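You operate a simulated robot arm through the tools that you are given. There is no shell and no other tool. Be economical: measure what you need, move in short steps, check, and stop when the job is done.

You are at the controls of a simulated robot arm. One attempt, no reset.

TASK
Wax the middle of the beech board's top.
Fine: lay the lid beside the tin; pad back on its mat, lid back on the tin. A coat counts when it lies all over at full strength: go over it till it gets no stronger.
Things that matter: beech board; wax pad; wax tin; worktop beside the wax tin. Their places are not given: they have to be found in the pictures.

The check looks at the end state, three seconds after you hand in, the way a careful person would. Anything else that was tipped, shoved, dropped, spilled or broken makes it a failure. Lids that push on must go on centred and level and be pressed home; caps that screw on are set level and turned clockwise until they are tight.

THE ROBOT
A 6-joint arm with a two-finger parallel gripper, fixed in place. Base frame: the origin is at the foot of the arm, x ahead of it, y to its left, z up; the work surface is at about z = 0.9. Units: m, degrees, N and s.
With the tool pointing down near the work surface it reaches from about 0.24 to 0.66 m from the base axis. Its first joint turns from -66.0 to 66.0 degrees. Payload 2.9 kg.
Tool frame: the origin (TCP) lies between the finger pads and is the grasp point; the fingertips stand 0.03 m ahead of it; z points along the fingers, y is the line along which they close. The gripper opens to 0.11 m. The fingers are 0.02 m wide and 0.01 m thick; the gripper's body (0.048 by 0.112 m) begins 0.055 m behind the TCP.
Orientation is that of the tool frame in the base frame, as a unit quaternion [x, y, z, w]. With the fingers straight down and closing along the base's y, the tool's x points along the base's -x, its y along +y and its z along -z.

THE INTERFACE
- The arm moves only by the tool apply_moves. Its argument "series" is a list of rows, each an object of numbers (a shift or turn left out is 0, a gripper value left out holds the last): "wx", "wy", "wz": the turn, a rotation vector about the tool's x, y, z in degrees; "x", "y", "z": the shift along the tool's x, y, z in m; "hand": the opening, from 0 (shut) to 1 (fully open). In form: [{"wx": .., "wy": .., "wz": .., "x": .., "y": .., "z": .., "hand": ..}, ...]. A call has 1 to 20 rows; each row shifts and turns the commanded pose from where the row before left it, along the tool's axes as they then stand. Rows are played at 5 a second. More than 0.05 m and 8.6 degrees between two rows, or a gripper value outside its range, and nothing of the call is played. Where a pose cannot be reached the arm comes as near as it can. A force on the tool above 40 N (or 10 N above the force at the start of the call, whichever is more), or a blocked arm, ends the call early, and 0.2 s more pass. Each finger travels about 0.108 m/s and halts on what it meets, pressing with about 35 N; the grip force reading is that of the motor and also rises with nothing between the fingers. The clock runs only during rows and for 0.2 s after the last one: add rows that do not move to give the fingers time. It gives the time, the measured TCP pose, the force on the tool (base axes), the opening and the grip force at its end, in the units of the frame above (readings bear some noise), with the torque about the TCP (base axes, N m) and any sound that the robot's microphone picked up.
- Cameras (640 x 400 px; columns grow to the right, rows downward): "scene" is fixed at [0.0774, 0.4304, 1.3898]; the picture's right is [-0.78, -0.63, 0.00], its down [-0.32, 0.40, -0.86] and it looks along [0.54, -0.67, -0.51] (base axes); focal length 308 px, centre (320, 200). "wrist" rides on the gripper at [0.072, 0.017, -0.103] in the tool frame; the picture's right is [-0.23, 0.97, 0.00], its down [-0.76, -0.18, -0.62] and it looks along [-0.61, -0.14, 0.78] (tool axes); focal length 222 px, centre (320, 200).
- snapshot(camera): a new picture of that camera. It takes no simulated time.
- point_at(camera, pixels): there is no depth. For up to 12 entries [column, row, z] of the newest picture of that camera ("zoom" is the newest enlarged one), the place [x, y] in the base frame at which the ray of that pixel passes the height z, good to about 0.003 m. It takes no simulated time.
- close_up(camera, box): a new picture of the part [left, top, right, bottom] of that camera's present view, enlarged. It takes no simulated time.
- close_job(): hands the job in; it is judged then, once.

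Keep the steps short. Do not move on a guess: measure, check each grasp and each placing, and mend mistakes. In all there are 80 turns and 54 pictures (those below and enlarged ones count). Leave the gripper open and the arm clear of the work at the hand-in unless told otherwise, and finish with a single line.

The tools are called after "Emit:" as a command line: name --argument value ..., lists and objects as JSON in quotes. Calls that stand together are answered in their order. apply_moves: Moves the arm, as the interface text tells. Its arguments: {"type":"object","properties":{"series":{"type":"array"}},"required":["series"]} The other tools are called the same way: snapshot (camera) takes a picture; point_at (camera, pixels) gives the place at which the rays of pixels pass given heights; close_up (camera, box) takes an enlarged picture of a part of a camera's view; close_job () hands the job in.

At the start:

```text
time: 0.0
position: [0.3831, 0.0541, 1.2252]
tcp_rot: [0.0, 1.0, 0.0, 0.0]
contact_force: [0.2, 0.6, 0.1]
wrist_torque: [0.0, -0.02, 0.0]
grip_width: 0.1101
grip_force: 0.2
```

scene: 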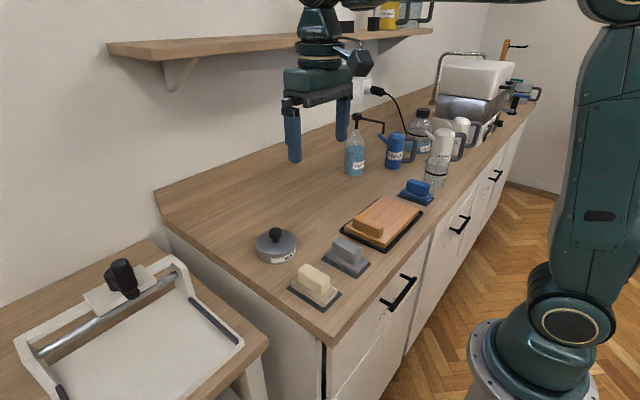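
wrist: 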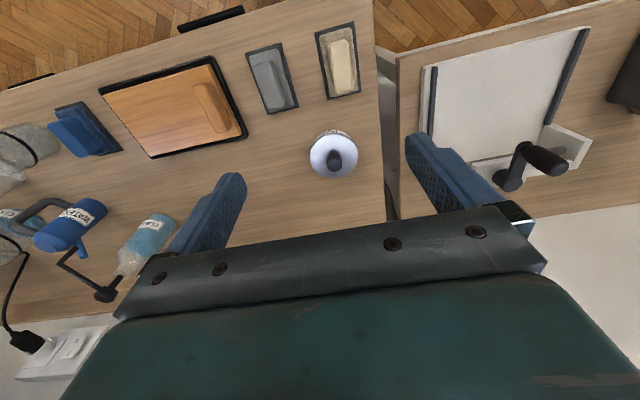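

I see a tin with a knobbed lid at scene (276,245), a board at (382,220), and pads in cream, grey and blue. I'll enlarge these to tell them apart.

Emit:
close_up --camera "scene" --box '[240, 170, 450, 320]'

Emit:
close_up --camera "wrist" --box '[30, 10, 390, 230]'

```text
2.67 times, centred on (345, 245) of scene
```

zoom: 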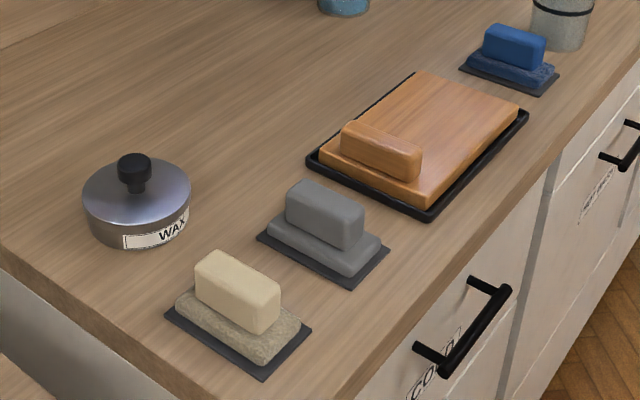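

```text
1.78 times, centred on (210, 120) of wrist
```

zoom: 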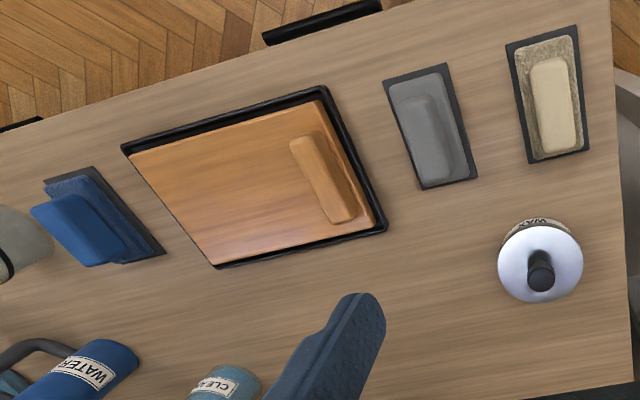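

The cream pad looks like the wax pad, but I'm not certain. I'll enlarge the pads, board and tin further.

Emit:
close_up --camera "scene" --box '[280, 225, 380, 315]'

Emit:
close_up --camera "scene" --box '[330, 160, 450, 260]'

Emit:
close_up --camera "scene" --box '[340, 70, 540, 200]'

```text
4.44 times, centred on (330, 270) of scene
```

zoom: 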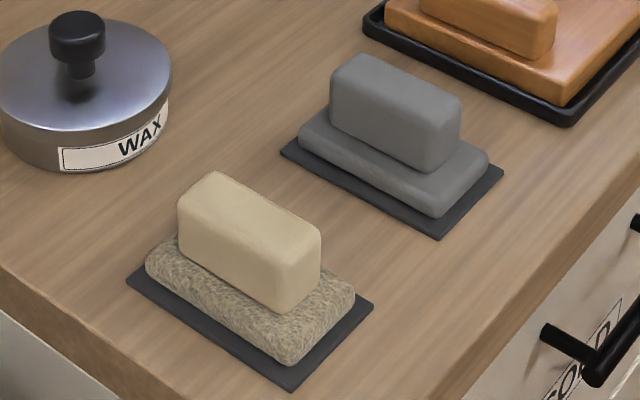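

```text
4.00 times, centred on (390, 210) of scene
```

zoom: 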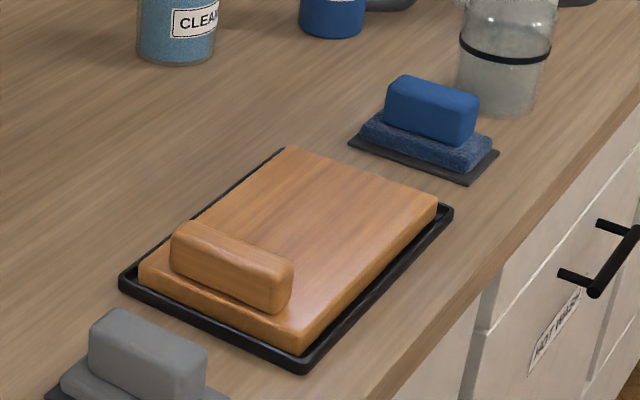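

```text
3.08 times, centred on (440, 135) of scene
```

zoom: 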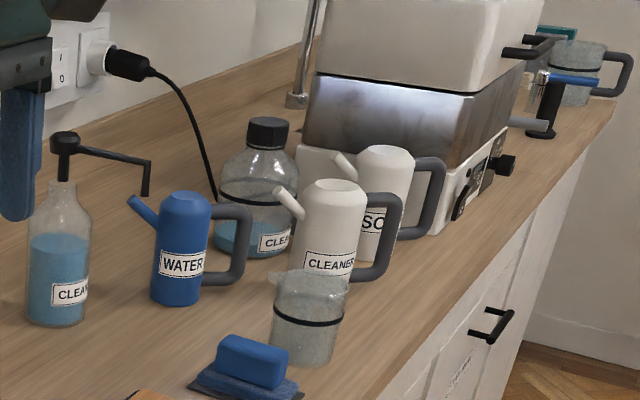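

The cream felt pad beside the tin is most likely the wax pad. Next I'll measure mats, tin and board in both cameras.

Emit:
point_at --camera "wrist" --pixels '[[316, 36, 0.902], [353, 22, 0.902], [359, 92, 0.902], [328, 99, 0.902], [246, 52, 0.902], [280, 43, 0.902], [298, 104, 0.902], [270, 113, 0.902], [333, 155, 0.94], [335, 160, 0.97], [343, 66, 0.95], [98, 91, 0.91]]'

Emit:
point_at --camera "scene" --pixels '[[286.5, 288.2, 0.902], [323.3, 313, 0.902], [341.9, 293.9, 0.902], [277, 242, 0.94], [277, 242, 0.95], [275.3, 230, 0.96], [275.3, 230, 0.97], [275.3, 230, 0.98], [314, 276, 0.94], [314, 276, 0.95], [341, 224, 0.905], [384, 252, 0.905]]'

```text
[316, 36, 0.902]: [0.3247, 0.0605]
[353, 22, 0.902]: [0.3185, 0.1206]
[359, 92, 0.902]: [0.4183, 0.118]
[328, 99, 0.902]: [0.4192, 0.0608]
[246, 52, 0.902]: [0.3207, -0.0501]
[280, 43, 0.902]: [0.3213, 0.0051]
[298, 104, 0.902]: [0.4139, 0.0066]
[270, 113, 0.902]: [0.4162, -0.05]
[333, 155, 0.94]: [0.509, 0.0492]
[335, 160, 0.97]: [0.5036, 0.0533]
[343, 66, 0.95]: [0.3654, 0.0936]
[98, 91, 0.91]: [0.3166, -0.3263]
```

```text
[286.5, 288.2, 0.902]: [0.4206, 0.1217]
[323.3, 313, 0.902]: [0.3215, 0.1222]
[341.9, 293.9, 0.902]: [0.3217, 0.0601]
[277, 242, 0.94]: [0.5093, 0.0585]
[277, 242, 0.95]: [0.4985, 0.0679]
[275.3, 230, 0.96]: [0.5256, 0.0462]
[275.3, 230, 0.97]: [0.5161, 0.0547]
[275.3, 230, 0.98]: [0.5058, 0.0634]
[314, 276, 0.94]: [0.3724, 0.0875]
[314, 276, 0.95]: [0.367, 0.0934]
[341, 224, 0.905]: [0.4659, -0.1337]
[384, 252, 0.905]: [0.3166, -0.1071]
```

Cream mat: x 0.32–0.42, y 0.06–0.12. Tin lid: about (0.508, 0.055). I'll move above the tin to look closer, staying well clear at z≈1.08.

Emit:
apply_moves --series '[{"x": -0.024, "z": 0.029, "hand": 1}, {"x": -0.024, "z": 0.029}, {"x": -0.024, "z": 0.029}, {"x": -0.024, "z": 0.029}, {"x": -0.024, "z": 0.029}, {}]'

Emit:
snapshot --camera "wrist"

Emit:
snapshot --camera "scene"

```text
time: 1.4
position: [0.5043, 0.0537, 1.0803]
tcp_rot: [0.0, 1.0, 0.0, 0.0]
contact_force: [0.5, 1.0, -0.1]
wrist_torque: [0.01, 0.01, 0.0]
grip_width: 0.1099
grip_force: 0.2
```

```text
46 pictures are left
```

wrist: 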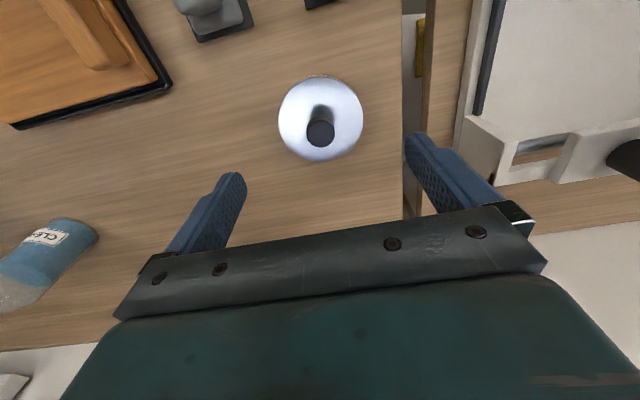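

```text
45 pictures are left
```

scene: 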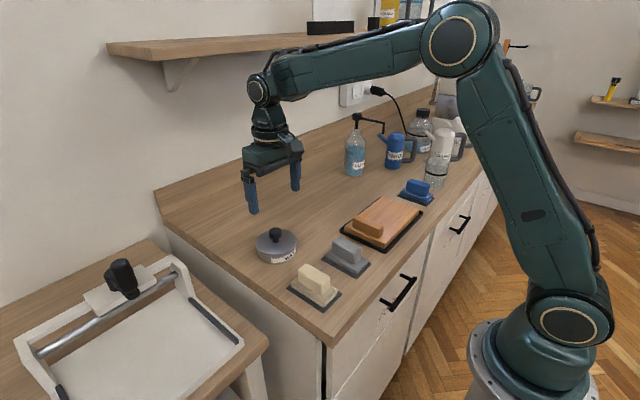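

I'll measure knob and lid from both views at candidate heights.

Emit:
point_at --camera "wrist" --pixels '[[321, 132, 0.96], [321, 132, 0.97], [321, 132, 0.98], [321, 119, 0.94], [321, 119, 0.95], [278, 119, 0.945], [363, 119, 0.945], [321, 77, 0.945], [319, 160, 0.945], [403, 200, 0.9], [308, 132, 0.97], [335, 132, 0.97]]'

Emit:
close_up --camera "scene" --box '[246, 215, 310, 275]'

Emit:
point_at --camera "scene" --pixels '[[275.5, 230, 0.96], [275.5, 230, 0.97], [275.5, 230, 0.98]]'

```text
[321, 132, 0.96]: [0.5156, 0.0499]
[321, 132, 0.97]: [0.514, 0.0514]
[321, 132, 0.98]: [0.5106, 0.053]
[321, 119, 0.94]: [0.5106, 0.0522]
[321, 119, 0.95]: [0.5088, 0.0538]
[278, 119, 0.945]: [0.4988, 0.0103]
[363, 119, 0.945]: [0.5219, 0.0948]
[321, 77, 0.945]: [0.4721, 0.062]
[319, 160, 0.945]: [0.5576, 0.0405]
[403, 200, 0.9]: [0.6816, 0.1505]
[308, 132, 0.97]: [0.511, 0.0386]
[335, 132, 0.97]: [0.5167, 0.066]
```

```text
6.67 times, centred on (278, 245) of scene
```

zoom: 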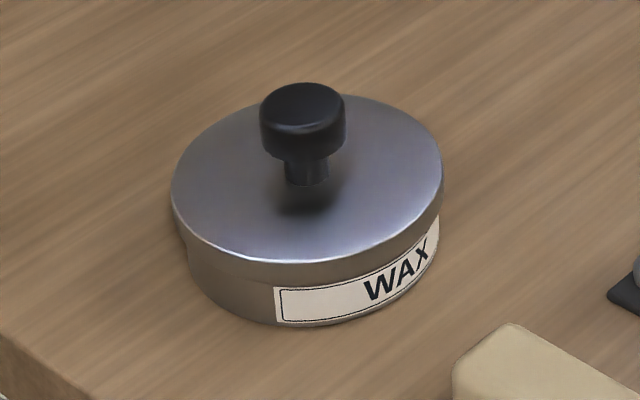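

```text
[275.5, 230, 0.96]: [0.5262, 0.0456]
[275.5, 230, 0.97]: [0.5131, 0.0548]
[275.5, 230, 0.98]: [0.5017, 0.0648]
```

Knob top is about (0.512, 0.053, 0.97). I'll lower around the knob, keeping the tips just above the lid.

Emit:
apply_moves --series '[{"x": -0.0078, "z": 0.03}, {"z": 0.03, "hand": 0.6}, {"z": 0.025}, {"z": 0.013}, {}]'

Emit:
close_up --camera "scene" --box '[226, 175, 330, 275]'

Emit:
close_up --camera "wrist" --box '[220, 80, 440, 220]'

```text
time: 2.6
position: [0.5135, 0.0553, 0.9815]
tcp_rot: [0.0, 1.0, 0.0, 0.001]
contact_force: [-0.1, -0.6, -0.1]
wrist_torque: [0.01, -0.02, -0.03]
grip_width: 0.066
grip_force: 0.0
```

```text
4.00 times, centred on (278, 225) of scene
```

zoom: 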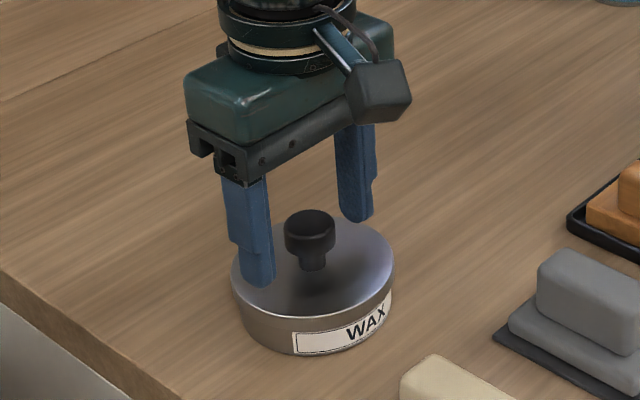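

```text
2.86 times, centred on (330, 150) of wrist
```

zoom: 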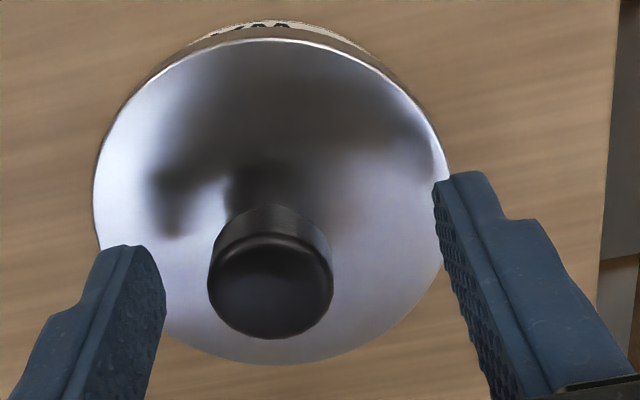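

I'll check knob position with this nearer view.

Emit:
point_at --camera "zoom" --pixels '[[272, 285, 0.97], [272, 285, 0.975], [270, 200, 0.945], [93, 190, 0.945], [448, 190, 0.945], [265, 38, 0.945], [265, 362, 0.945], [135, 255, 0.951], [460, 180, 0.951]]'

```text
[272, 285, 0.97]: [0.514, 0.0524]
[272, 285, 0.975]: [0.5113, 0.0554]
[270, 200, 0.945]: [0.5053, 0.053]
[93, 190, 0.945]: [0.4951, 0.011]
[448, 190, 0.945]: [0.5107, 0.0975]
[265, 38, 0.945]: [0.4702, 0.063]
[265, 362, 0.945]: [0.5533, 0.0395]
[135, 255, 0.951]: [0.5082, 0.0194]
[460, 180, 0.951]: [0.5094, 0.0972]
```

The knob lies between the fingers, so I'll close on it.

Emit:
apply_moves --series '[{"hand": 0}, {}, {}, {}]'

Emit:
close_up --camera "scene" --box '[226, 175, 330, 275]'

```text
time: 3.6
position: [0.5131, 0.0529, 0.9828]
tcp_rot: [0.005, 1.0, -0.002, 0.0]
contact_force: [-2.1, -30.4, 4.3]
wrist_torque: [-1.12, 0.06, -0.23]
grip_width: 0.0267
grip_force: 34.8
heard: snap
```

```text
4.00 times, centred on (278, 225) of scene
```

zoom: 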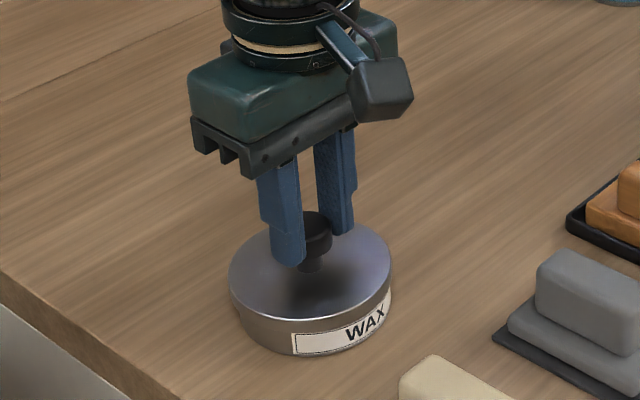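

The grip is made (0.0267 m), but a −30 N side force on y means I'm off-centre and the snap suggests the lid popped. I'll ease to −y to relieve it.

Emit:
apply_moves --series '[{"y": -0.001}, {}]'

```text
time: 4.2
position: [0.5124, 0.0522, 0.9813]
tcp_rot: [0.003, 1.0, -0.001, 0.0]
contact_force: [-1.5, -23.1, 6.7]
wrist_torque: [-0.83, 0.03, -0.15]
grip_width: 0.0269
grip_force: 35.6
```

Emit:
apply_moves --series '[{"y": -0.001}, {"y": -0.001}, {}]'

```text
time: 5.0
position: [0.5121, 0.0527, 0.9821]
tcp_rot: [0.0, 1.0, 0.0, 0.0]
contact_force: [7.9, -13.5, 2.5]
wrist_torque: [-0.51, -0.44, 0.0]
grip_width: 0.0266
grip_force: 35.0
```

The force is dropping while the position stays put. One more millimetre, then a slow lift.

Emit:
apply_moves --series '[{"y": -0.0012}, {}, {"z": -0.003}, {"z": -0.003}, {}]'

Emit:
close_up --camera "scene" --box '[226, 175, 330, 275]'

```text
time: 6.2
position: [0.5095, 0.0506, 0.9879]
tcp_rot: [-0.002, 1.0, 0.0, -0.002]
contact_force: [-0.9, 0.3, 3.9]
wrist_torque: [0.1, -0.11, 0.07]
grip_width: 0.0266
grip_force: 35.0
```

```text
4.00 times, centred on (278, 225) of scene
```

zoom: 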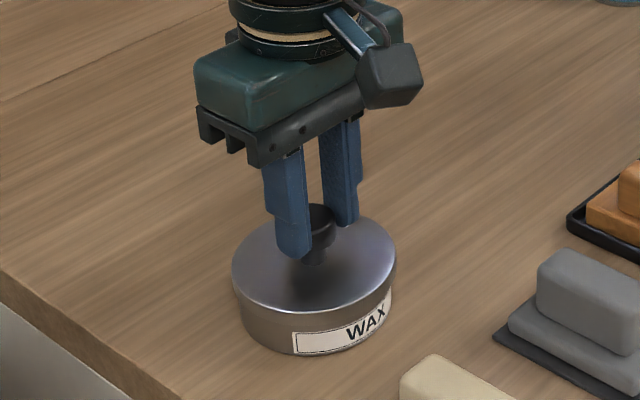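

The lid rises freely. I'll lift it clear and look.

Emit:
apply_moves --series '[{"z": -0.02}, {"z": -0.03}, {"z": -0.03}, {}]'

Emit:
snapshot --camera "scene"

Emit:
snapshot --camera "wrist"

```text
time: 7.2
position: [0.5123, 0.0499, 1.0688]
tcp_rot: [0.0, 1.0, 0.0, 0.0]
contact_force: [0.2, -1.0, -0.6]
wrist_torque: [0.0, 0.02, -0.01]
grip_width: 0.0266
grip_force: 34.8
```

```text
39 pictures are left
```

scene: 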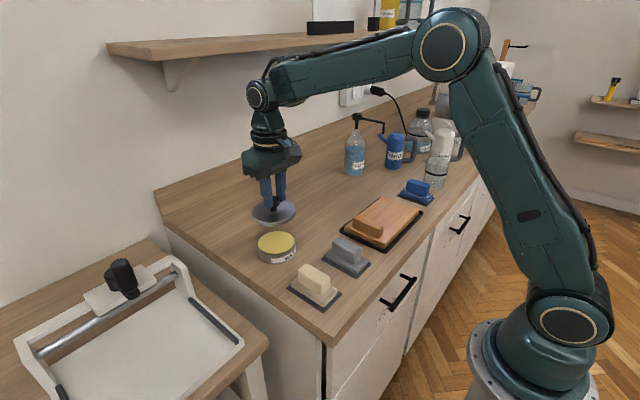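

```text
38 pictures are left
```

wrist: 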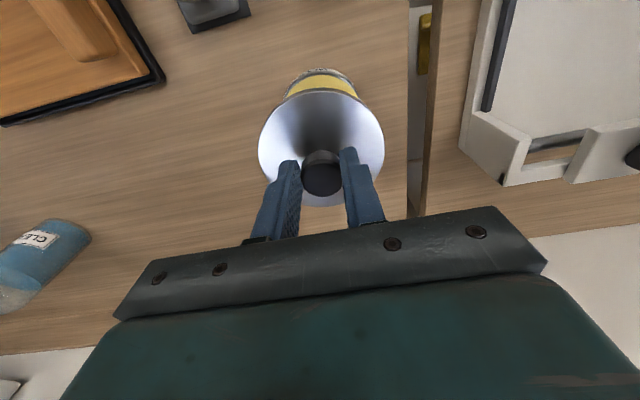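

The tin is open (yellow wax visible) and the lid is held level. The worktop around (0.513, −0.063) is free, so I'll carry the lid there and lower to z≈0.97.

Emit:
apply_moves --series '[{"y": -0.038}, {"y": -0.038}, {"y": -0.037}, {"z": 0.035}, {"z": 0.035}, {"z": 0.03}, {}]'

Emit:
snapshot --camera "scene"

```text
time: 8.8
position: [0.5111, -0.0614, 0.9662]
tcp_rot: [0.0, 1.0, 0.001, 0.0]
contact_force: [-0.8, -0.4, -0.2]
wrist_torque: [-0.02, 0.0, 0.01]
grip_width: 0.0268
grip_force: 35.3
```

```text
37 pictures are left
```

scene: 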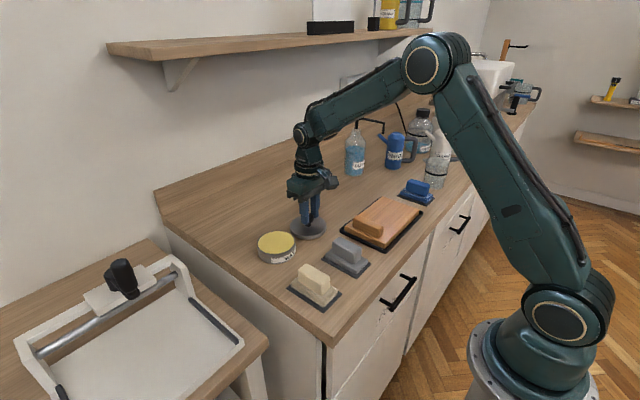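

Clear of everything. I'll lower in small steps until contact.

Emit:
apply_moves --series '[{"z": 0.005}, {"z": 0.004}, {"z": 0.003}, {}]'

```text
time: 9.8
position: [0.511, -0.0627, 0.9573]
tcp_rot: [0.0, 1.0, 0.001, 0.002]
contact_force: [-9.4, 0.8, 29.4]
wrist_torque: [0.02, 0.17, 0.01]
grip_width: 0.0266
grip_force: 34.9
```

Contact at z≈0.957. I'll ease up slightly, release and rise.

Emit:
apply_moves --series '[{"z": -0.0015}, {"hand": 0.15}, {"hand": 0.35}, {"hand": 0.5}, {}, {"z": -0.03}, {"z": -0.04}, {"z": -0.04}, {}]'

Emit:
snapshot --camera "wrist"

Emit:
snapshot --camera "scene"

```text
time: 11.8
position: [0.5128, -0.0631, 1.0704]
tcp_rot: [0.001, 1.0, 0.0, 0.0]
contact_force: [-0.6, 0.0, -0.1]
wrist_torque: [0.05, 0.05, -0.02]
grip_width: 0.0551
grip_force: 0.1
```

```text
36 pictures are left
```

wrist: 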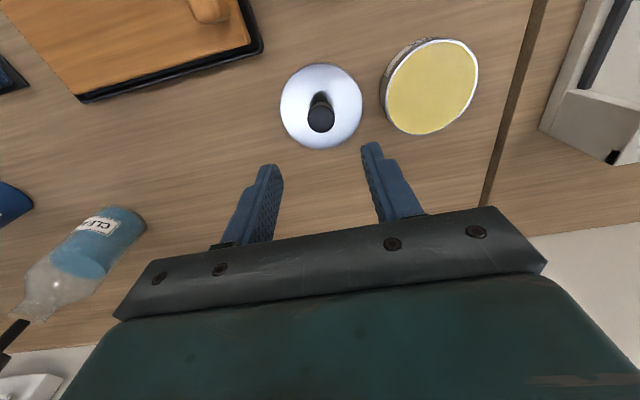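

```text
35 pictures are left
```

scene: 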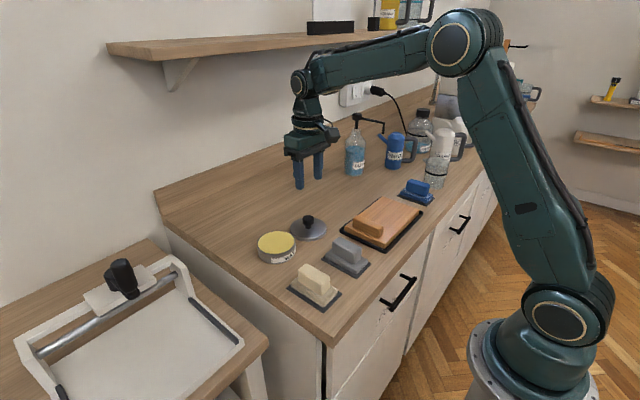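

The lid lies flat beside the tin. I'll measure the wax surface, then move over the cream pad.

Emit:
point_at --camera "wrist" --pixels '[[430, 87, 0.93], [430, 87, 0.935], [430, 87, 0.94], [320, 118, 0.935], [320, 118, 0.945]]'

Emit:
close_up --camera "scene" --box '[246, 215, 310, 275]'

Emit:
apply_moves --series '[{"x": 0.03, "y": 0.03, "hand": 0.8}, {"x": 0.03, "y": 0.03}, {"x": 0.03, "y": 0.035}, {"x": 0.03, "y": 0.035}, {"x": 0.0225, "y": 0.024}, {"z": 0.02}]'

Emit:
snapshot --camera "wrist"

```text
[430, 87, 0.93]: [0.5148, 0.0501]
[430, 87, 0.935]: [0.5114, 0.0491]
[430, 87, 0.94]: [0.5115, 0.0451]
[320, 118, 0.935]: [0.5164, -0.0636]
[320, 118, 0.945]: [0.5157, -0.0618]
```

```text
6.67 times, centred on (278, 245) of scene
```

zoom: 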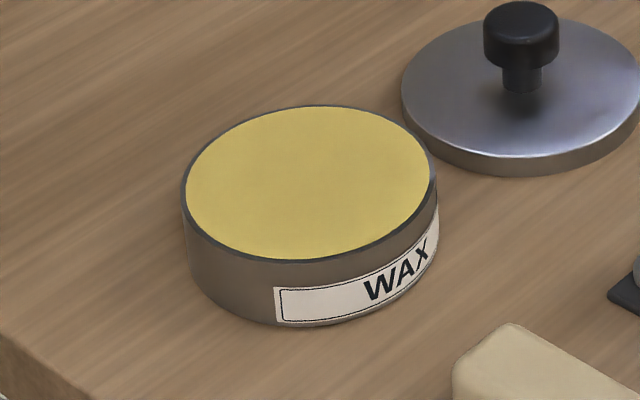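

```text
time: 13.2
position: [0.3678, 0.0899, 1.0468]
tcp_rot: [0.0, 1.0, -0.001, 0.0]
contact_force: [-0.4, 0.0, 0.7]
wrist_torque: [0.01, -0.02, 0.0]
grip_width: 0.088
grip_force: 0.2
```

```text
33 pictures are left
```

wrist: 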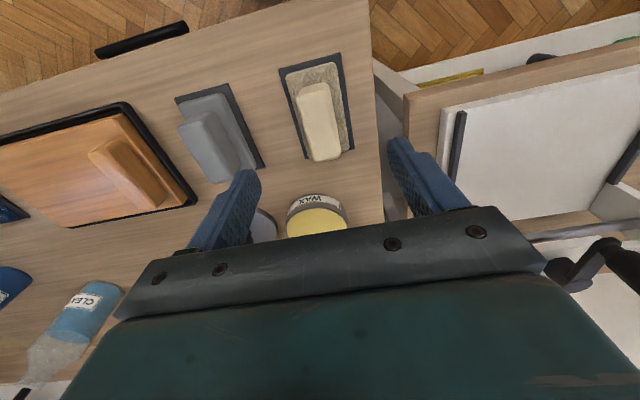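

Over the cream pad now (wrist ~(320,110)). I'll enlarge it to measure its handle.

Emit:
close_up --camera "wrist" --box '[160, 40, 380, 200]'

```text
2.50 times, centred on (270, 120) of wrist
```

zoom: 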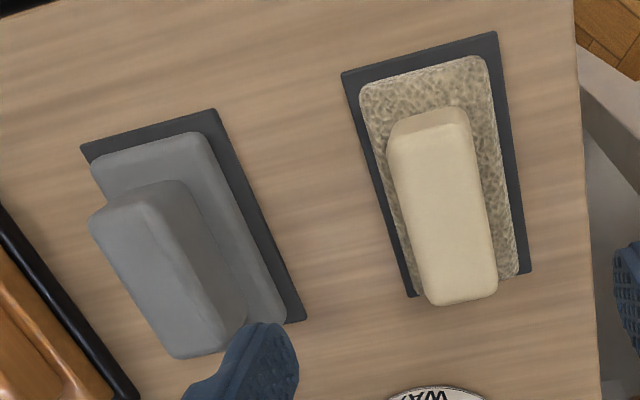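

Emit:
point_at --camera "zoom" --pixels '[[444, 214, 0.94], [444, 214, 0.945], [444, 214, 0.95], [444, 214, 0.955], [388, 135, 0.95], [465, 122, 0.95], [497, 295, 0.95], [428, 306, 0.95], [358, 82, 0.915], [484, 56, 0.915], [520, 272, 0.915]]'

Emit:
point_at --camera "scene" --pixels '[[314.2, 273.4, 0.94], [314.2, 273.4, 0.945], [314.2, 273.4, 0.95], [314.2, 273.4, 0.955]]'

```text
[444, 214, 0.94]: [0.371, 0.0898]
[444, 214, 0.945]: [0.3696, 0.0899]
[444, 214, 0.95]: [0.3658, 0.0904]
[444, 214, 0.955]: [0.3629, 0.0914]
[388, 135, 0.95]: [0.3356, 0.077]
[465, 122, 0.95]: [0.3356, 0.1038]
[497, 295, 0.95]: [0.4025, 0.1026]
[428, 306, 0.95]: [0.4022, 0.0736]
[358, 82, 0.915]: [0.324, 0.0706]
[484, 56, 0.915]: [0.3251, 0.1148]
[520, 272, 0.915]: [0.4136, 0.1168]
```

```text
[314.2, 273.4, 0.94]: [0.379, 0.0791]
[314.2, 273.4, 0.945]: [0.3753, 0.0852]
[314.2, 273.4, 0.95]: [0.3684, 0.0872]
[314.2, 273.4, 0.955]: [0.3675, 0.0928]
```

Handle: about 0.067 × 0.028 m, centred at (0.369, 0.0905), top near 0.95. I'll lower to TCP z≈0.953 and close in stages.

Emit:
apply_moves --series '[{"z": 0.035}, {"z": 0.03}, {"z": 0.02}, {"z": 0.0095}, {}, {}]'

Emit:
close_up --camera "scene" --box '[250, 210, 390, 320]'

Emit:
close_up --camera "wrist" --box '[200, 60, 460, 230]'

```text
time: 14.6
position: [0.3674, 0.0908, 0.9519]
tcp_rot: [0.0, 1.0, 0.0, 0.0]
contact_force: [0.3, 0.1, -0.2]
wrist_torque: [-0.01, -0.01, -0.01]
grip_width: 0.0882
grip_force: 0.0
```

```text
3.64 times, centred on (320, 265) of scene
```

zoom: 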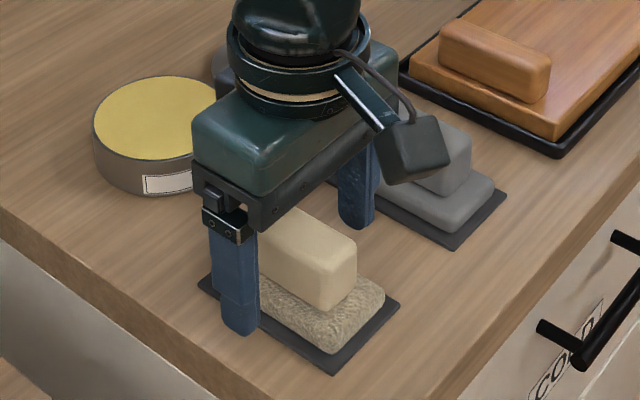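

```text
2.35 times, centred on (330, 145) of wrist
```

zoom: 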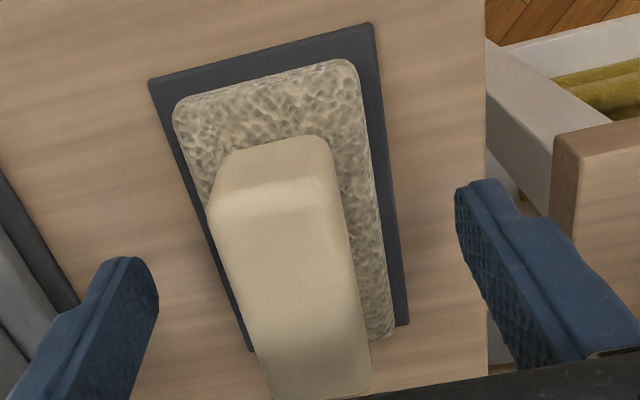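

The fingers straddle the handle, so I'll close.

Emit:
apply_moves --series '[{"hand": 0.4}, {"hand": 0.3}, {"hand": 0.1}, {"hand": 0}, {}, {}]'

```text
time: 16.0
position: [0.3675, 0.0901, 0.9523]
tcp_rot: [0.0, 1.0, 0.0, 0.0]
contact_force: [-0.7, -0.1, -0.2]
wrist_torque: [-0.02, 0.01, 0.01]
grip_width: 0.0293
grip_force: 34.8
```

Held at 0.0293 m with no side force. I'll lift and check.

Emit:
apply_moves --series '[{"z": -0.01}, {"z": -0.03}, {"z": -0.035}, {"z": -0.03}, {}]'

Emit:
close_up --camera "scene" --box '[230, 150, 430, 320]'

```text
time: 17.2
position: [0.3656, 0.0911, 1.056]
tcp_rot: [0.0, 1.0, 0.0, 0.0]
contact_force: [1.2, -0.2, -0.8]
wrist_torque: [-0.01, 0.04, 0.0]
grip_width: 0.0293
grip_force: 34.8
```

```text
2.35 times, centred on (330, 235) of scene
```

zoom: 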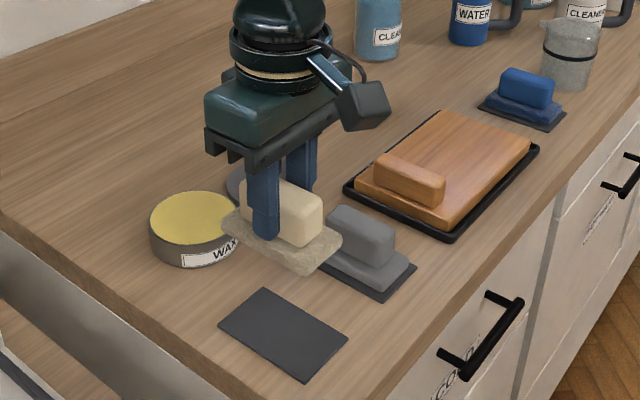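

The pad is lifted and the mat stayed. I'll carry it over the tin at (0.512, 0.050) and lower to z≈0.996.

Emit:
apply_moves --series '[{"x": -0.036, "y": -0.0102}, {"x": -0.036, "y": -0.0102}, {"x": -0.036, "y": -0.0102}, {"x": -0.0356, "y": -0.0103}, {"z": 0.03}, {"z": 0.02}, {"z": 0.01}, {}]'

Emit:
close_up --camera "scene" --box '[220, 170, 340, 280]'

```text
time: 19.0
position: [0.5136, 0.0484, 0.9978]
tcp_rot: [0.0, 1.0, 0.0, 0.0]
contact_force: [-0.5, -0.4, -0.5]
wrist_torque: [0.03, 0.01, 0.01]
grip_width: 0.0295
grip_force: 35.2
```

```text
3.64 times, centred on (280, 225) of scene
```

zoom: 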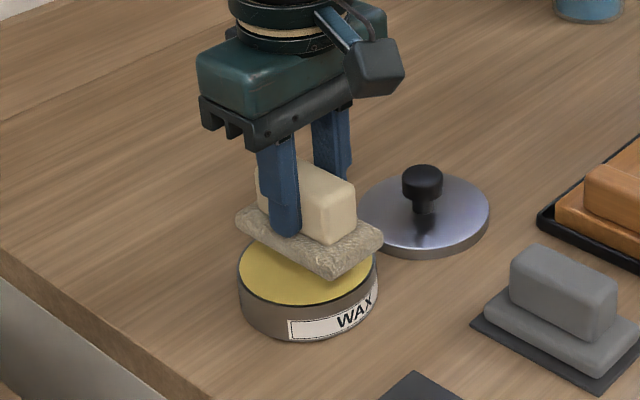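

The pad hovers centred over the wax. I'll lower in small steps to contact.

Emit:
apply_moves --series '[{"z": 0.004}, {"z": 0.004}, {"z": 0.003}, {}]'

```text
time: 20.0
position: [0.5114, 0.0488, 0.9862]
tcp_rot: [0.0, 1.0, 0.001, 0.0]
contact_force: [0.7, 0.4, -0.8]
wrist_torque: [-0.02, 0.02, 0.0]
grip_width: 0.0295
grip_force: 34.9
```

Emit:
apply_moves --series '[{"z": 0.002}, {"z": 0.002}, {"z": 0.002}, {}]'

```text
time: 21.0
position: [0.5134, 0.0491, 0.9813]
tcp_rot: [-0.001, 1.0, 0.0, 0.0]
contact_force: [0.5, -0.9, -0.9]
wrist_torque: [0.02, 0.01, 0.04]
grip_width: 0.0292
grip_force: 35.0
```

Emit:
apply_moves --series '[{"z": 0.0015}, {"z": 0.0015}, {"z": 0.001}, {}]'

Emit:
close_up --camera "scene" --box '[220, 170, 340, 280]'

```text
time: 22.0
position: [0.5113, 0.0502, 0.9782]
tcp_rot: [0.0, 1.0, 0.0, 0.001]
contact_force: [-6.3, 0.8, 17.5]
wrist_torque: [-0.15, 0.4, -0.01]
grip_width: 0.0294
grip_force: 35.0
```

```text
3.64 times, centred on (280, 225) of scene
```

zoom: 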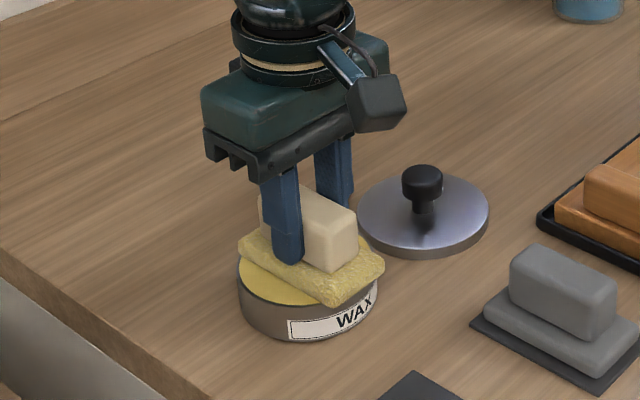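

The pad has turned yellow, so it's loaded; contact was at TCP z≈0.979. I'll lift and view the board from a position at about (0.40, −0.10).

Emit:
apply_moves --series '[{"z": -0.01}, {"z": -0.03}, {"z": -0.04}, {"z": -0.04}, {"x": 0.03, "y": -0.04}, {"x": 0.03, "y": -0.04}, {"x": 0.03, "y": -0.04}, {"x": 0.03, "y": -0.03}, {}]'

Emit:
snapshot --camera "wrist"

Emit:
snapshot --camera "scene"

```text
time: 24.0
position: [0.3948, -0.0992, 1.0964]
tcp_rot: [0.0, 1.0, -0.001, -0.001]
contact_force: [-0.5, 1.0, -0.7]
wrist_torque: [0.0, 0.02, 0.01]
grip_width: 0.0293
grip_force: 35.5
```

```text
26 pictures are left
```

wrist: 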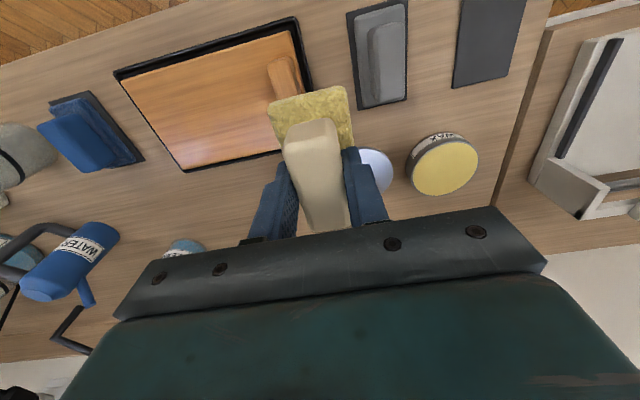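

```text
25 pictures are left
```

scene: 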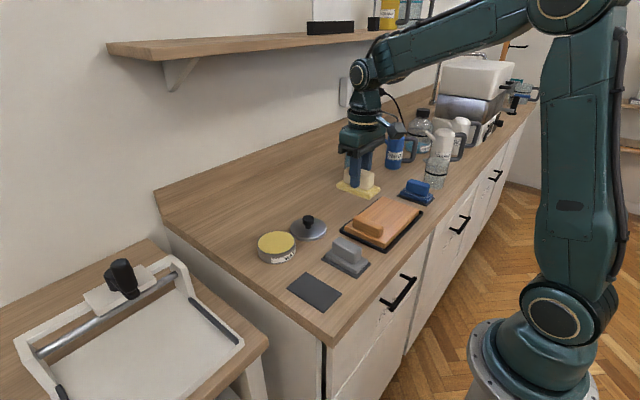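

Enlarging the board in both views to measure its top and height.

Emit:
close_up --camera "scene" --box '[330, 180, 430, 260]'

Emit:
point_at --camera "scene" --pixels '[[320, 200, 0.9]]'

Emit:
close_up --camera "wrist" --box '[100, 10, 340, 180]'

```text
5.00 times, centred on (380, 220) of scene
```

zoom: 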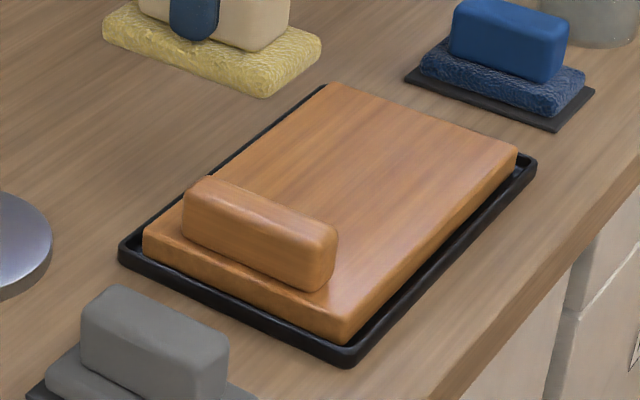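

```text
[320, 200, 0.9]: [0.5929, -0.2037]
```

```text
2.35 times, centred on (220, 95) of wrist
```

zoom: 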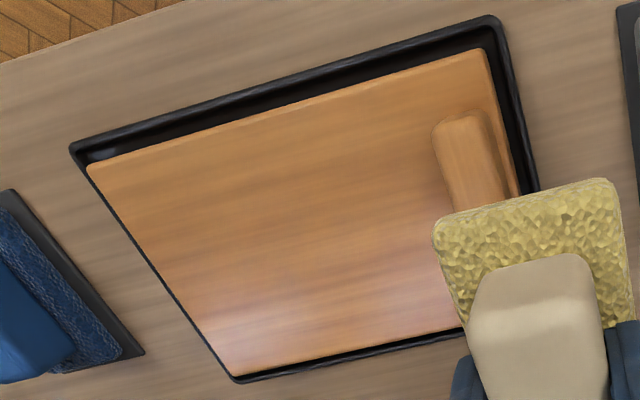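

Emit:
point_at --camera "zoom" --pixels '[[88, 165, 0.92], [485, 48, 0.92], [237, 375, 0.92], [88, 165, 0.93], [485, 48, 0.93], [237, 375, 0.93], [433, 140, 0.92], [500, 200, 0.925], [433, 140, 0.93]]'

Emit:
point_at --camera "scene" --pixels '[[419.4, 209.6, 0.92], [384.4, 244.8, 0.92], [382.6, 197, 0.92], [345, 227, 0.92], [419.4, 209.6, 0.93], [384.4, 244.8, 0.93], [382.6, 197, 0.93], [345, 227, 0.93], [353.5, 227.5, 0.965], [380, 239, 0.925]]'

```text
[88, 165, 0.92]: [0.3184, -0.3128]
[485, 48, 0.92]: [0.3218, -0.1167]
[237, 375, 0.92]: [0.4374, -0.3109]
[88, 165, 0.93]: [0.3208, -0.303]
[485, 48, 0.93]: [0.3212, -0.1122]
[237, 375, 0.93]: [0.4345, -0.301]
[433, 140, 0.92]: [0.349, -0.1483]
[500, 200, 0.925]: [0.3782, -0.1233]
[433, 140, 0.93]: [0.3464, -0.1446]
```

```text
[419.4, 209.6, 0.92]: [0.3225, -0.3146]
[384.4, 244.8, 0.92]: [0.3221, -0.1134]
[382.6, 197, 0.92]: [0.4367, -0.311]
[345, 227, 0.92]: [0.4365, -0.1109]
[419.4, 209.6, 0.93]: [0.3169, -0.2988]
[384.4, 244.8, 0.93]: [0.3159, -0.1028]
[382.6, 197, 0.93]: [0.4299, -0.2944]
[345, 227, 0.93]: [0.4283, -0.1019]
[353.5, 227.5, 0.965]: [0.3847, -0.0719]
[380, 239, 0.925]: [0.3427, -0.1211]
```

Board top is z≈0.921, x 0.320–0.437, y −0.313…−0.113, so the middle is at (0.379, −0.213). Its own grip block is at y≈−0.12…−0.15, which I must avoid. I'll approach at (0.379, −0.235), with the pad bottom just above.

Emit:
apply_moves --series '[{"x": 0.004, "y": -0.045}, {"x": 0.004, "y": -0.045}, {"x": 0.005, "y": -0.045}, {"z": 0.045}, {"z": 0.04}, {"z": 0.03}, {"z": 0.005}, {}]'

Emit:
close_up --camera "scene" --box '[320, 150, 460, 260]'

```text
time: 25.8
position: [0.3784, -0.2352, 0.9753]
tcp_rot: [0.0, 1.0, 0.0, 0.0]
contact_force: [0.6, 0.0, -1.2]
wrist_torque: [0.01, 0.01, -0.01]
grip_width: 0.0293
grip_force: 34.9
```

```text
3.64 times, centred on (390, 205) of scene
```

zoom: 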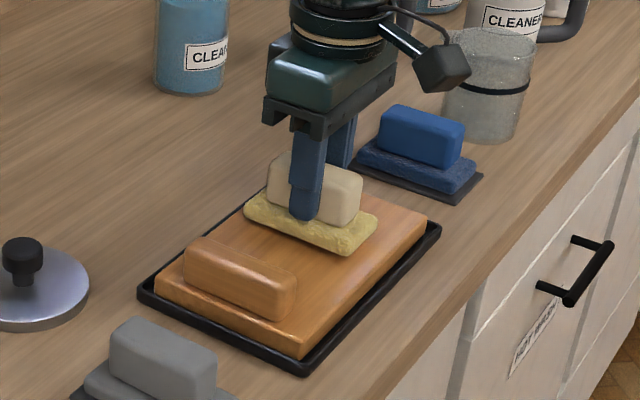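

The pad is just above the board. I'll lower until a light contact.

Emit:
apply_moves --series '[{"z": 0.002}, {"z": 0.002}, {"z": 0.0015}, {}]'

```text
time: 26.8
position: [0.3801, -0.2363, 0.9715]
tcp_rot: [0.0, 1.0, 0.0, 0.0]
contact_force: [0.3, 0.0, 0.7]
wrist_torque: [0.0, -0.01, 0.02]
grip_width: 0.0294
grip_force: 34.9
```

Emit:
apply_moves --series '[{"z": 0.001}, {"z": 0.001}, {}]'

```text
time: 27.6
position: [0.3791, -0.2362, 0.9694]
tcp_rot: [0.0, 1.0, 0.0, 0.001]
contact_force: [-1.6, 2.3, 12.3]
wrist_torque: [0.11, 0.07, -0.01]
grip_width: 0.0293
grip_force: 35.0
```

12 N on the board. I'll stroke gently along y toward −0.19 and back.

Emit:
apply_moves --series '[{"y": 0.01}, {"y": 0.012}, {"y": 0.012}, {"y": 0.012}, {}, {"y": -0.012}, {"y": -0.012}, {"y": -0.012}, {"y": -0.01}, {}]'

Emit:
close_up --camera "scene" --box '[320, 150, 460, 260]'

```text
time: 29.8
position: [0.3789, -0.2361, 0.9685]
tcp_rot: [0.0, 1.0, 0.001, -0.001]
contact_force: [0.1, 9.4, 20.5]
wrist_torque: [0.27, -0.33, 0.15]
grip_width: 0.0294
grip_force: 35.4
```

```text
3.64 times, centred on (390, 205) of scene
```

zoom: 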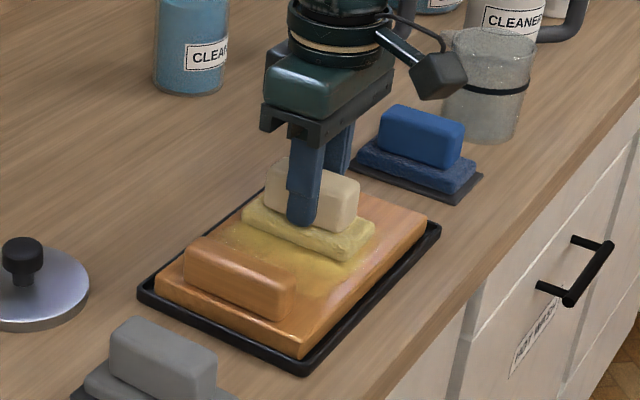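

The coat is building (yellow patch). I'll make more strokes, y −0.25…−0.186, with a small x shift.

Emit:
apply_moves --series '[{"y": -0.012, "x": 0.006}, {"y": 0.012}, {"y": 0.013}, {"y": 0.013}, {"y": 0.013}, {"y": 0.012}, {"x": -0.006}, {"x": -0.006}, {"y": -0.012}, {"y": -0.013}, {"y": -0.013}, {"y": -0.013}, {"y": -0.012}, {"x": 0.006}, {"y": 0.012}, {"y": 0.013}, {"y": 0.013}, {"y": 0.013}, {"y": 0.012}, {}]'

Emit:
close_up --camera "scene" --box '[320, 150, 460, 260]'

```text
time: 34.0
position: [0.3788, -0.1834, 0.9699]
tcp_rot: [0.0, 1.0, 0.0, 0.0]
contact_force: [-0.4, -3.2, 4.0]
wrist_torque: [-0.07, -0.07, -0.05]
grip_width: 0.0293
grip_force: 34.9
```

```text
3.64 times, centred on (390, 205) of scene
```

zoom: 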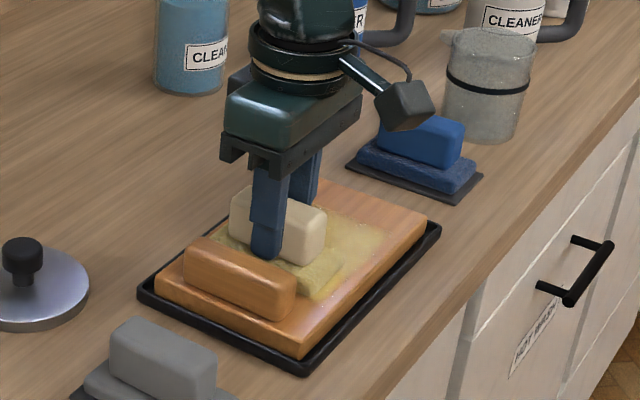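

The patch is more even; force has dropped to 4 N. I'll press 1 mm deeper for another round, then lift and look.

Emit:
apply_moves --series '[{"y": -0.006, "z": 0.001}, {"y": -0.012}, {"y": -0.013}, {"y": -0.013}, {"y": -0.013}, {"y": -0.008, "x": 0.006}, {"y": 0.012}, {"y": 0.013}, {"y": 0.013}, {"y": 0.013}, {"y": 0.011, "x": -0.006}, {"x": -0.006}, {"y": -0.012}, {"y": -0.013}, {"y": -0.013}, {"y": -0.013}, {"y": -0.008, "x": 0.006}, {"y": 0.015}, {"y": 0.015}, {}]'

Emit:
apply_moves --series '[{"z": -0.01}, {"z": -0.03}, {"z": -0.03, "y": 0.02}, {"z": -0.03, "y": 0.04}, {"y": 0.05}, {"y": 0.05}, {}]'

Emit:
close_up --camera "scene" --box '[320, 150, 460, 260]'

Emit:
snapshot --camera "wrist"

```text
time: 36.7
position: [0.384, -0.1884, 0.9692]
tcp_rot: [-0.002, 1.0, 0.002, -0.002]
contact_force: [-1.6, -0.2, 5.7]
wrist_torque: [-0.09, -0.24, -0.04]
grip_width: 0.0293
grip_force: 35.1
stopped in row 13: the force on the tool passed its limit at 43 N (the readings are from after the stop); the commanded pose is now the measured one
```

```text
time: 38.3
position: [0.3881, -0.027, 1.0714]
tcp_rot: [-0.003, 1.0, 0.003, -0.003]
contact_force: [-0.8, 0.1, -0.2]
wrist_torque: [0.01, 0.0, -0.01]
grip_width: 0.0294
grip_force: 34.6
```

```text
3.64 times, centred on (390, 205) of scene
```

zoom: 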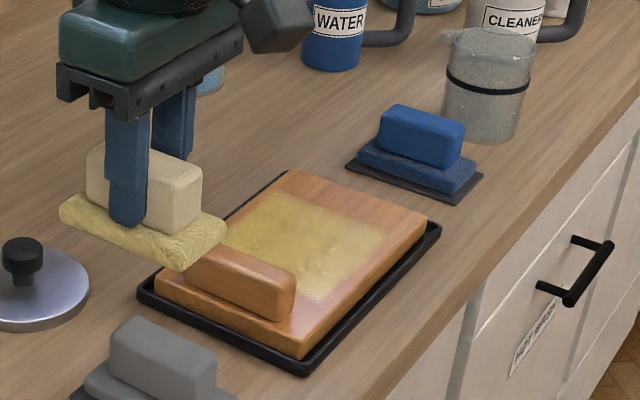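

```text
18 pictures are left
```

wrist: 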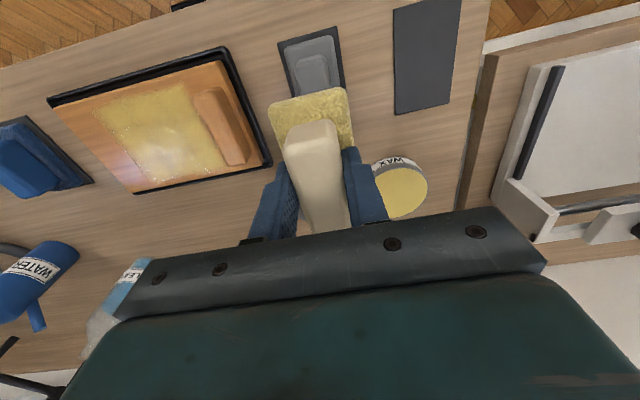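

The run stopped once at 43 N, without visible displacement. Enlarging the coat to judge evenness.

Emit:
close_up --camera "wrist" --box '[40, 40, 280, 200]'

Emit:
point_at --camera "wrist" --pixels '[[102, 100, 0.921], [188, 78, 0.921], [228, 168, 0.921], [145, 182, 0.921], [54, 108, 0.921], [212, 62, 0.921], [135, 193, 0.921], [194, 96, 0.945], [225, 165, 0.921]]'

```text
2.50 times, centred on (160, 120) of wrist
```

zoom: 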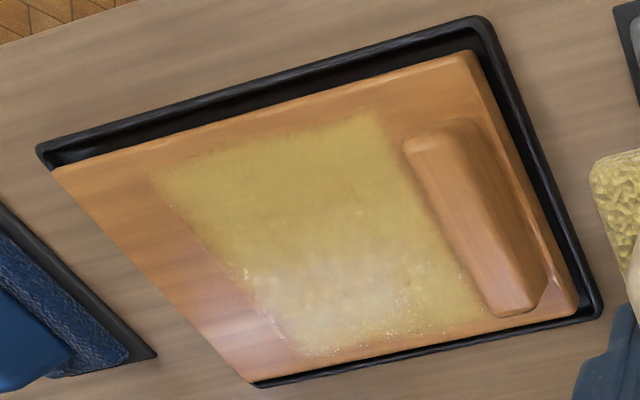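

```text
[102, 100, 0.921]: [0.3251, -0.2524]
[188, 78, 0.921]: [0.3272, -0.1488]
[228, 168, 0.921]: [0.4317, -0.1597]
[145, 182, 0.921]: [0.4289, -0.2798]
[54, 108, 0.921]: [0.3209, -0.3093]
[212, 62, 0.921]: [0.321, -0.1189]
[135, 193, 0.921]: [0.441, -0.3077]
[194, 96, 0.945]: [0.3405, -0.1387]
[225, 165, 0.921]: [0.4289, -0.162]
```

The coat covers x 0.33–0.43, y −0.265…−0.155, nearly even with thinner rims. I'll reload the pad at the tin, correcting the 0.3° tilt, and go over it again.

Emit:
apply_moves --series '[{"wx": 0.34, "wy": -0.34, "wz": 0.34}, {"x": -0.041, "y": 0.026}, {"x": -0.041, "y": 0.026}, {"x": -0.041, "y": 0.025}, {"z": 0.04}, {"z": 0.03}, {"z": 0.012}, {}]'

```text
time: 40.1
position: [0.5077, 0.049, 0.9875]
tcp_rot: [0.001, 1.0, -0.001, 0.0]
contact_force: [-0.4, -0.3, -0.6]
wrist_torque: [-0.02, -0.03, -0.01]
grip_width: 0.0293
grip_force: 35.0
```

Emit:
apply_moves --series '[{"x": -0.003, "z": 0.004}, {"z": 0.003}, {"z": 0.002}, {"z": 0.001}, {}]'

```text
time: 41.3
position: [0.5101, 0.0486, 0.9763]
tcp_rot: [0.001, 1.0, 0.0, 0.001]
contact_force: [0.4, -0.8, 2.1]
wrist_torque: [0.01, 0.09, 0.0]
grip_width: 0.0292
grip_force: 35.1
```

Just touching (2 N). A little more pressure, then lift.

Emit:
apply_moves --series '[{"z": 0.001}, {"z": 0.001}, {}]'

Emit:
apply_moves --series '[{"z": -0.01}, {"z": -0.04}, {"z": -0.045}, {"x": 0.033, "y": -0.035}, {"x": 0.033, "y": -0.035}, {"x": 0.033, "y": -0.035}, {"x": 0.032, "y": -0.035}, {"y": -0.045}, {"y": -0.045}, {"y": -0.054}, {"z": 0.045}, {"z": 0.045}, {"z": 0.005}, {}]'

```text
time: 42.1
position: [0.5104, 0.0491, 0.9773]
tcp_rot: [0.001, 1.0, -0.002, 0.002]
contact_force: [-7.0, -4.4, 25.4]
wrist_torque: [-0.26, 0.53, -0.02]
grip_width: 0.0296
grip_force: 35.1
```

```text
refused: row 10 steps farther than a row can; nothing moved
```

Pressed at 25 N. The next call was refused because of one oversized step, so I'll resend it with smaller steps.

Emit:
apply_moves --series '[{"z": -0.01}, {"z": -0.04}, {"z": -0.045}, {"x": 0.033, "y": -0.035}, {"x": 0.033, "y": -0.035}, {"x": 0.033, "y": -0.035}, {"x": 0.032, "y": -0.035}, {"y": -0.048}, {"y": -0.048}, {"y": -0.048}, {"z": 0.045}, {"z": 0.045}, {"z": 0.008}, {}]'

```text
time: 45.1
position: [0.3775, -0.2338, 0.971]
tcp_rot: [0.001, 1.0, 0.0, 0.001]
contact_force: [0.7, -0.4, 0.2]
wrist_torque: [0.03, -0.03, 0.0]
grip_width: 0.0292
grip_force: 34.5
```

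Lower 2 mm for contact and stroke, staying at y ≤ −0.19 to keep off the grip block.

Emit:
apply_moves --series '[{"z": 0.001}, {"z": 0.001}, {}, {"y": -0.008, "x": 0.004}, {"y": -0.008, "x": 0.004}, {"y": 0.012}, {"y": 0.012}, {"y": 0.012}, {"y": 0.012}, {"y": 0.009}, {"x": -0.008}, {"y": -0.012}, {"y": -0.012}, {"y": -0.012}, {"y": -0.012}, {"y": -0.009}, {"x": -0.008}, {}]'

```text
time: 48.9
position: [0.3859, -0.2506, 0.9701]
tcp_rot: [0.001, 1.0, 0.0, -0.001]
contact_force: [0.8, -0.1, -1.2]
wrist_torque: [0.01, -0.01, -0.01]
grip_width: 0.0294
grip_force: 35.3
```

Contact has gone light here. I'll press 1.5 mm more and continue.

Emit:
apply_moves --series '[{"z": 0.001}, {"z": 0.0005}, {}, {"y": 0.012}, {"y": 0.012}, {"y": 0.012}, {"y": 0.012}, {"y": 0.009}, {}]'

```text
time: 50.9
position: [0.3878, -0.192, 0.9683]
tcp_rot: [0.001, 1.0, 0.0, 0.001]
contact_force: [1.2, -1.2, 3.2]
wrist_torque: [-0.05, -0.18, -0.09]
grip_width: 0.0292
grip_force: 35.4
```

Emit:
apply_moves --series '[{"x": 0.008, "z": 0.0008}, {"y": -0.01}, {"y": -0.012}, {"y": -0.012}, {"y": -0.012}, {"y": -0.012}, {"x": 0.008}, {"y": 0.012}, {"y": 0.012}, {"y": 0.012}, {"y": 0.012}, {"y": 0.008}, {"x": -0.008}, {"y": -0.012}, {"y": -0.012}, {"y": -0.012}, {"y": -0.012}, {"y": -0.008}, {}]'

Emit:
close_up --camera "scene" --box '[320, 150, 460, 260]'

```text
time: 54.9
position: [0.379, -0.2496, 0.9687]
tcp_rot: [0.0, 1.0, -0.001, 0.001]
contact_force: [-1.2, 11.3, 25.0]
wrist_torque: [0.35, 0.01, 0.07]
grip_width: 0.0294
grip_force: 34.9
```

```text
3.64 times, centred on (390, 205) of scene
```

zoom: 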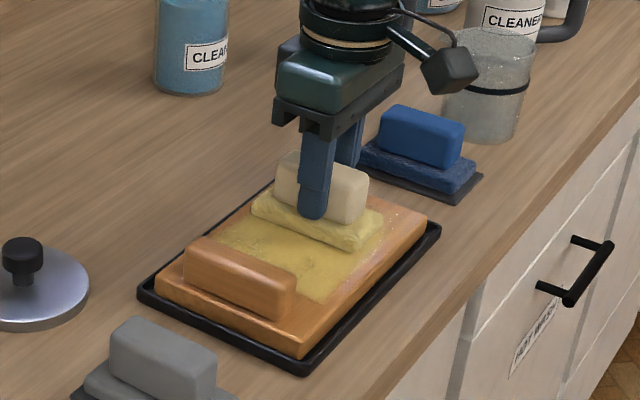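

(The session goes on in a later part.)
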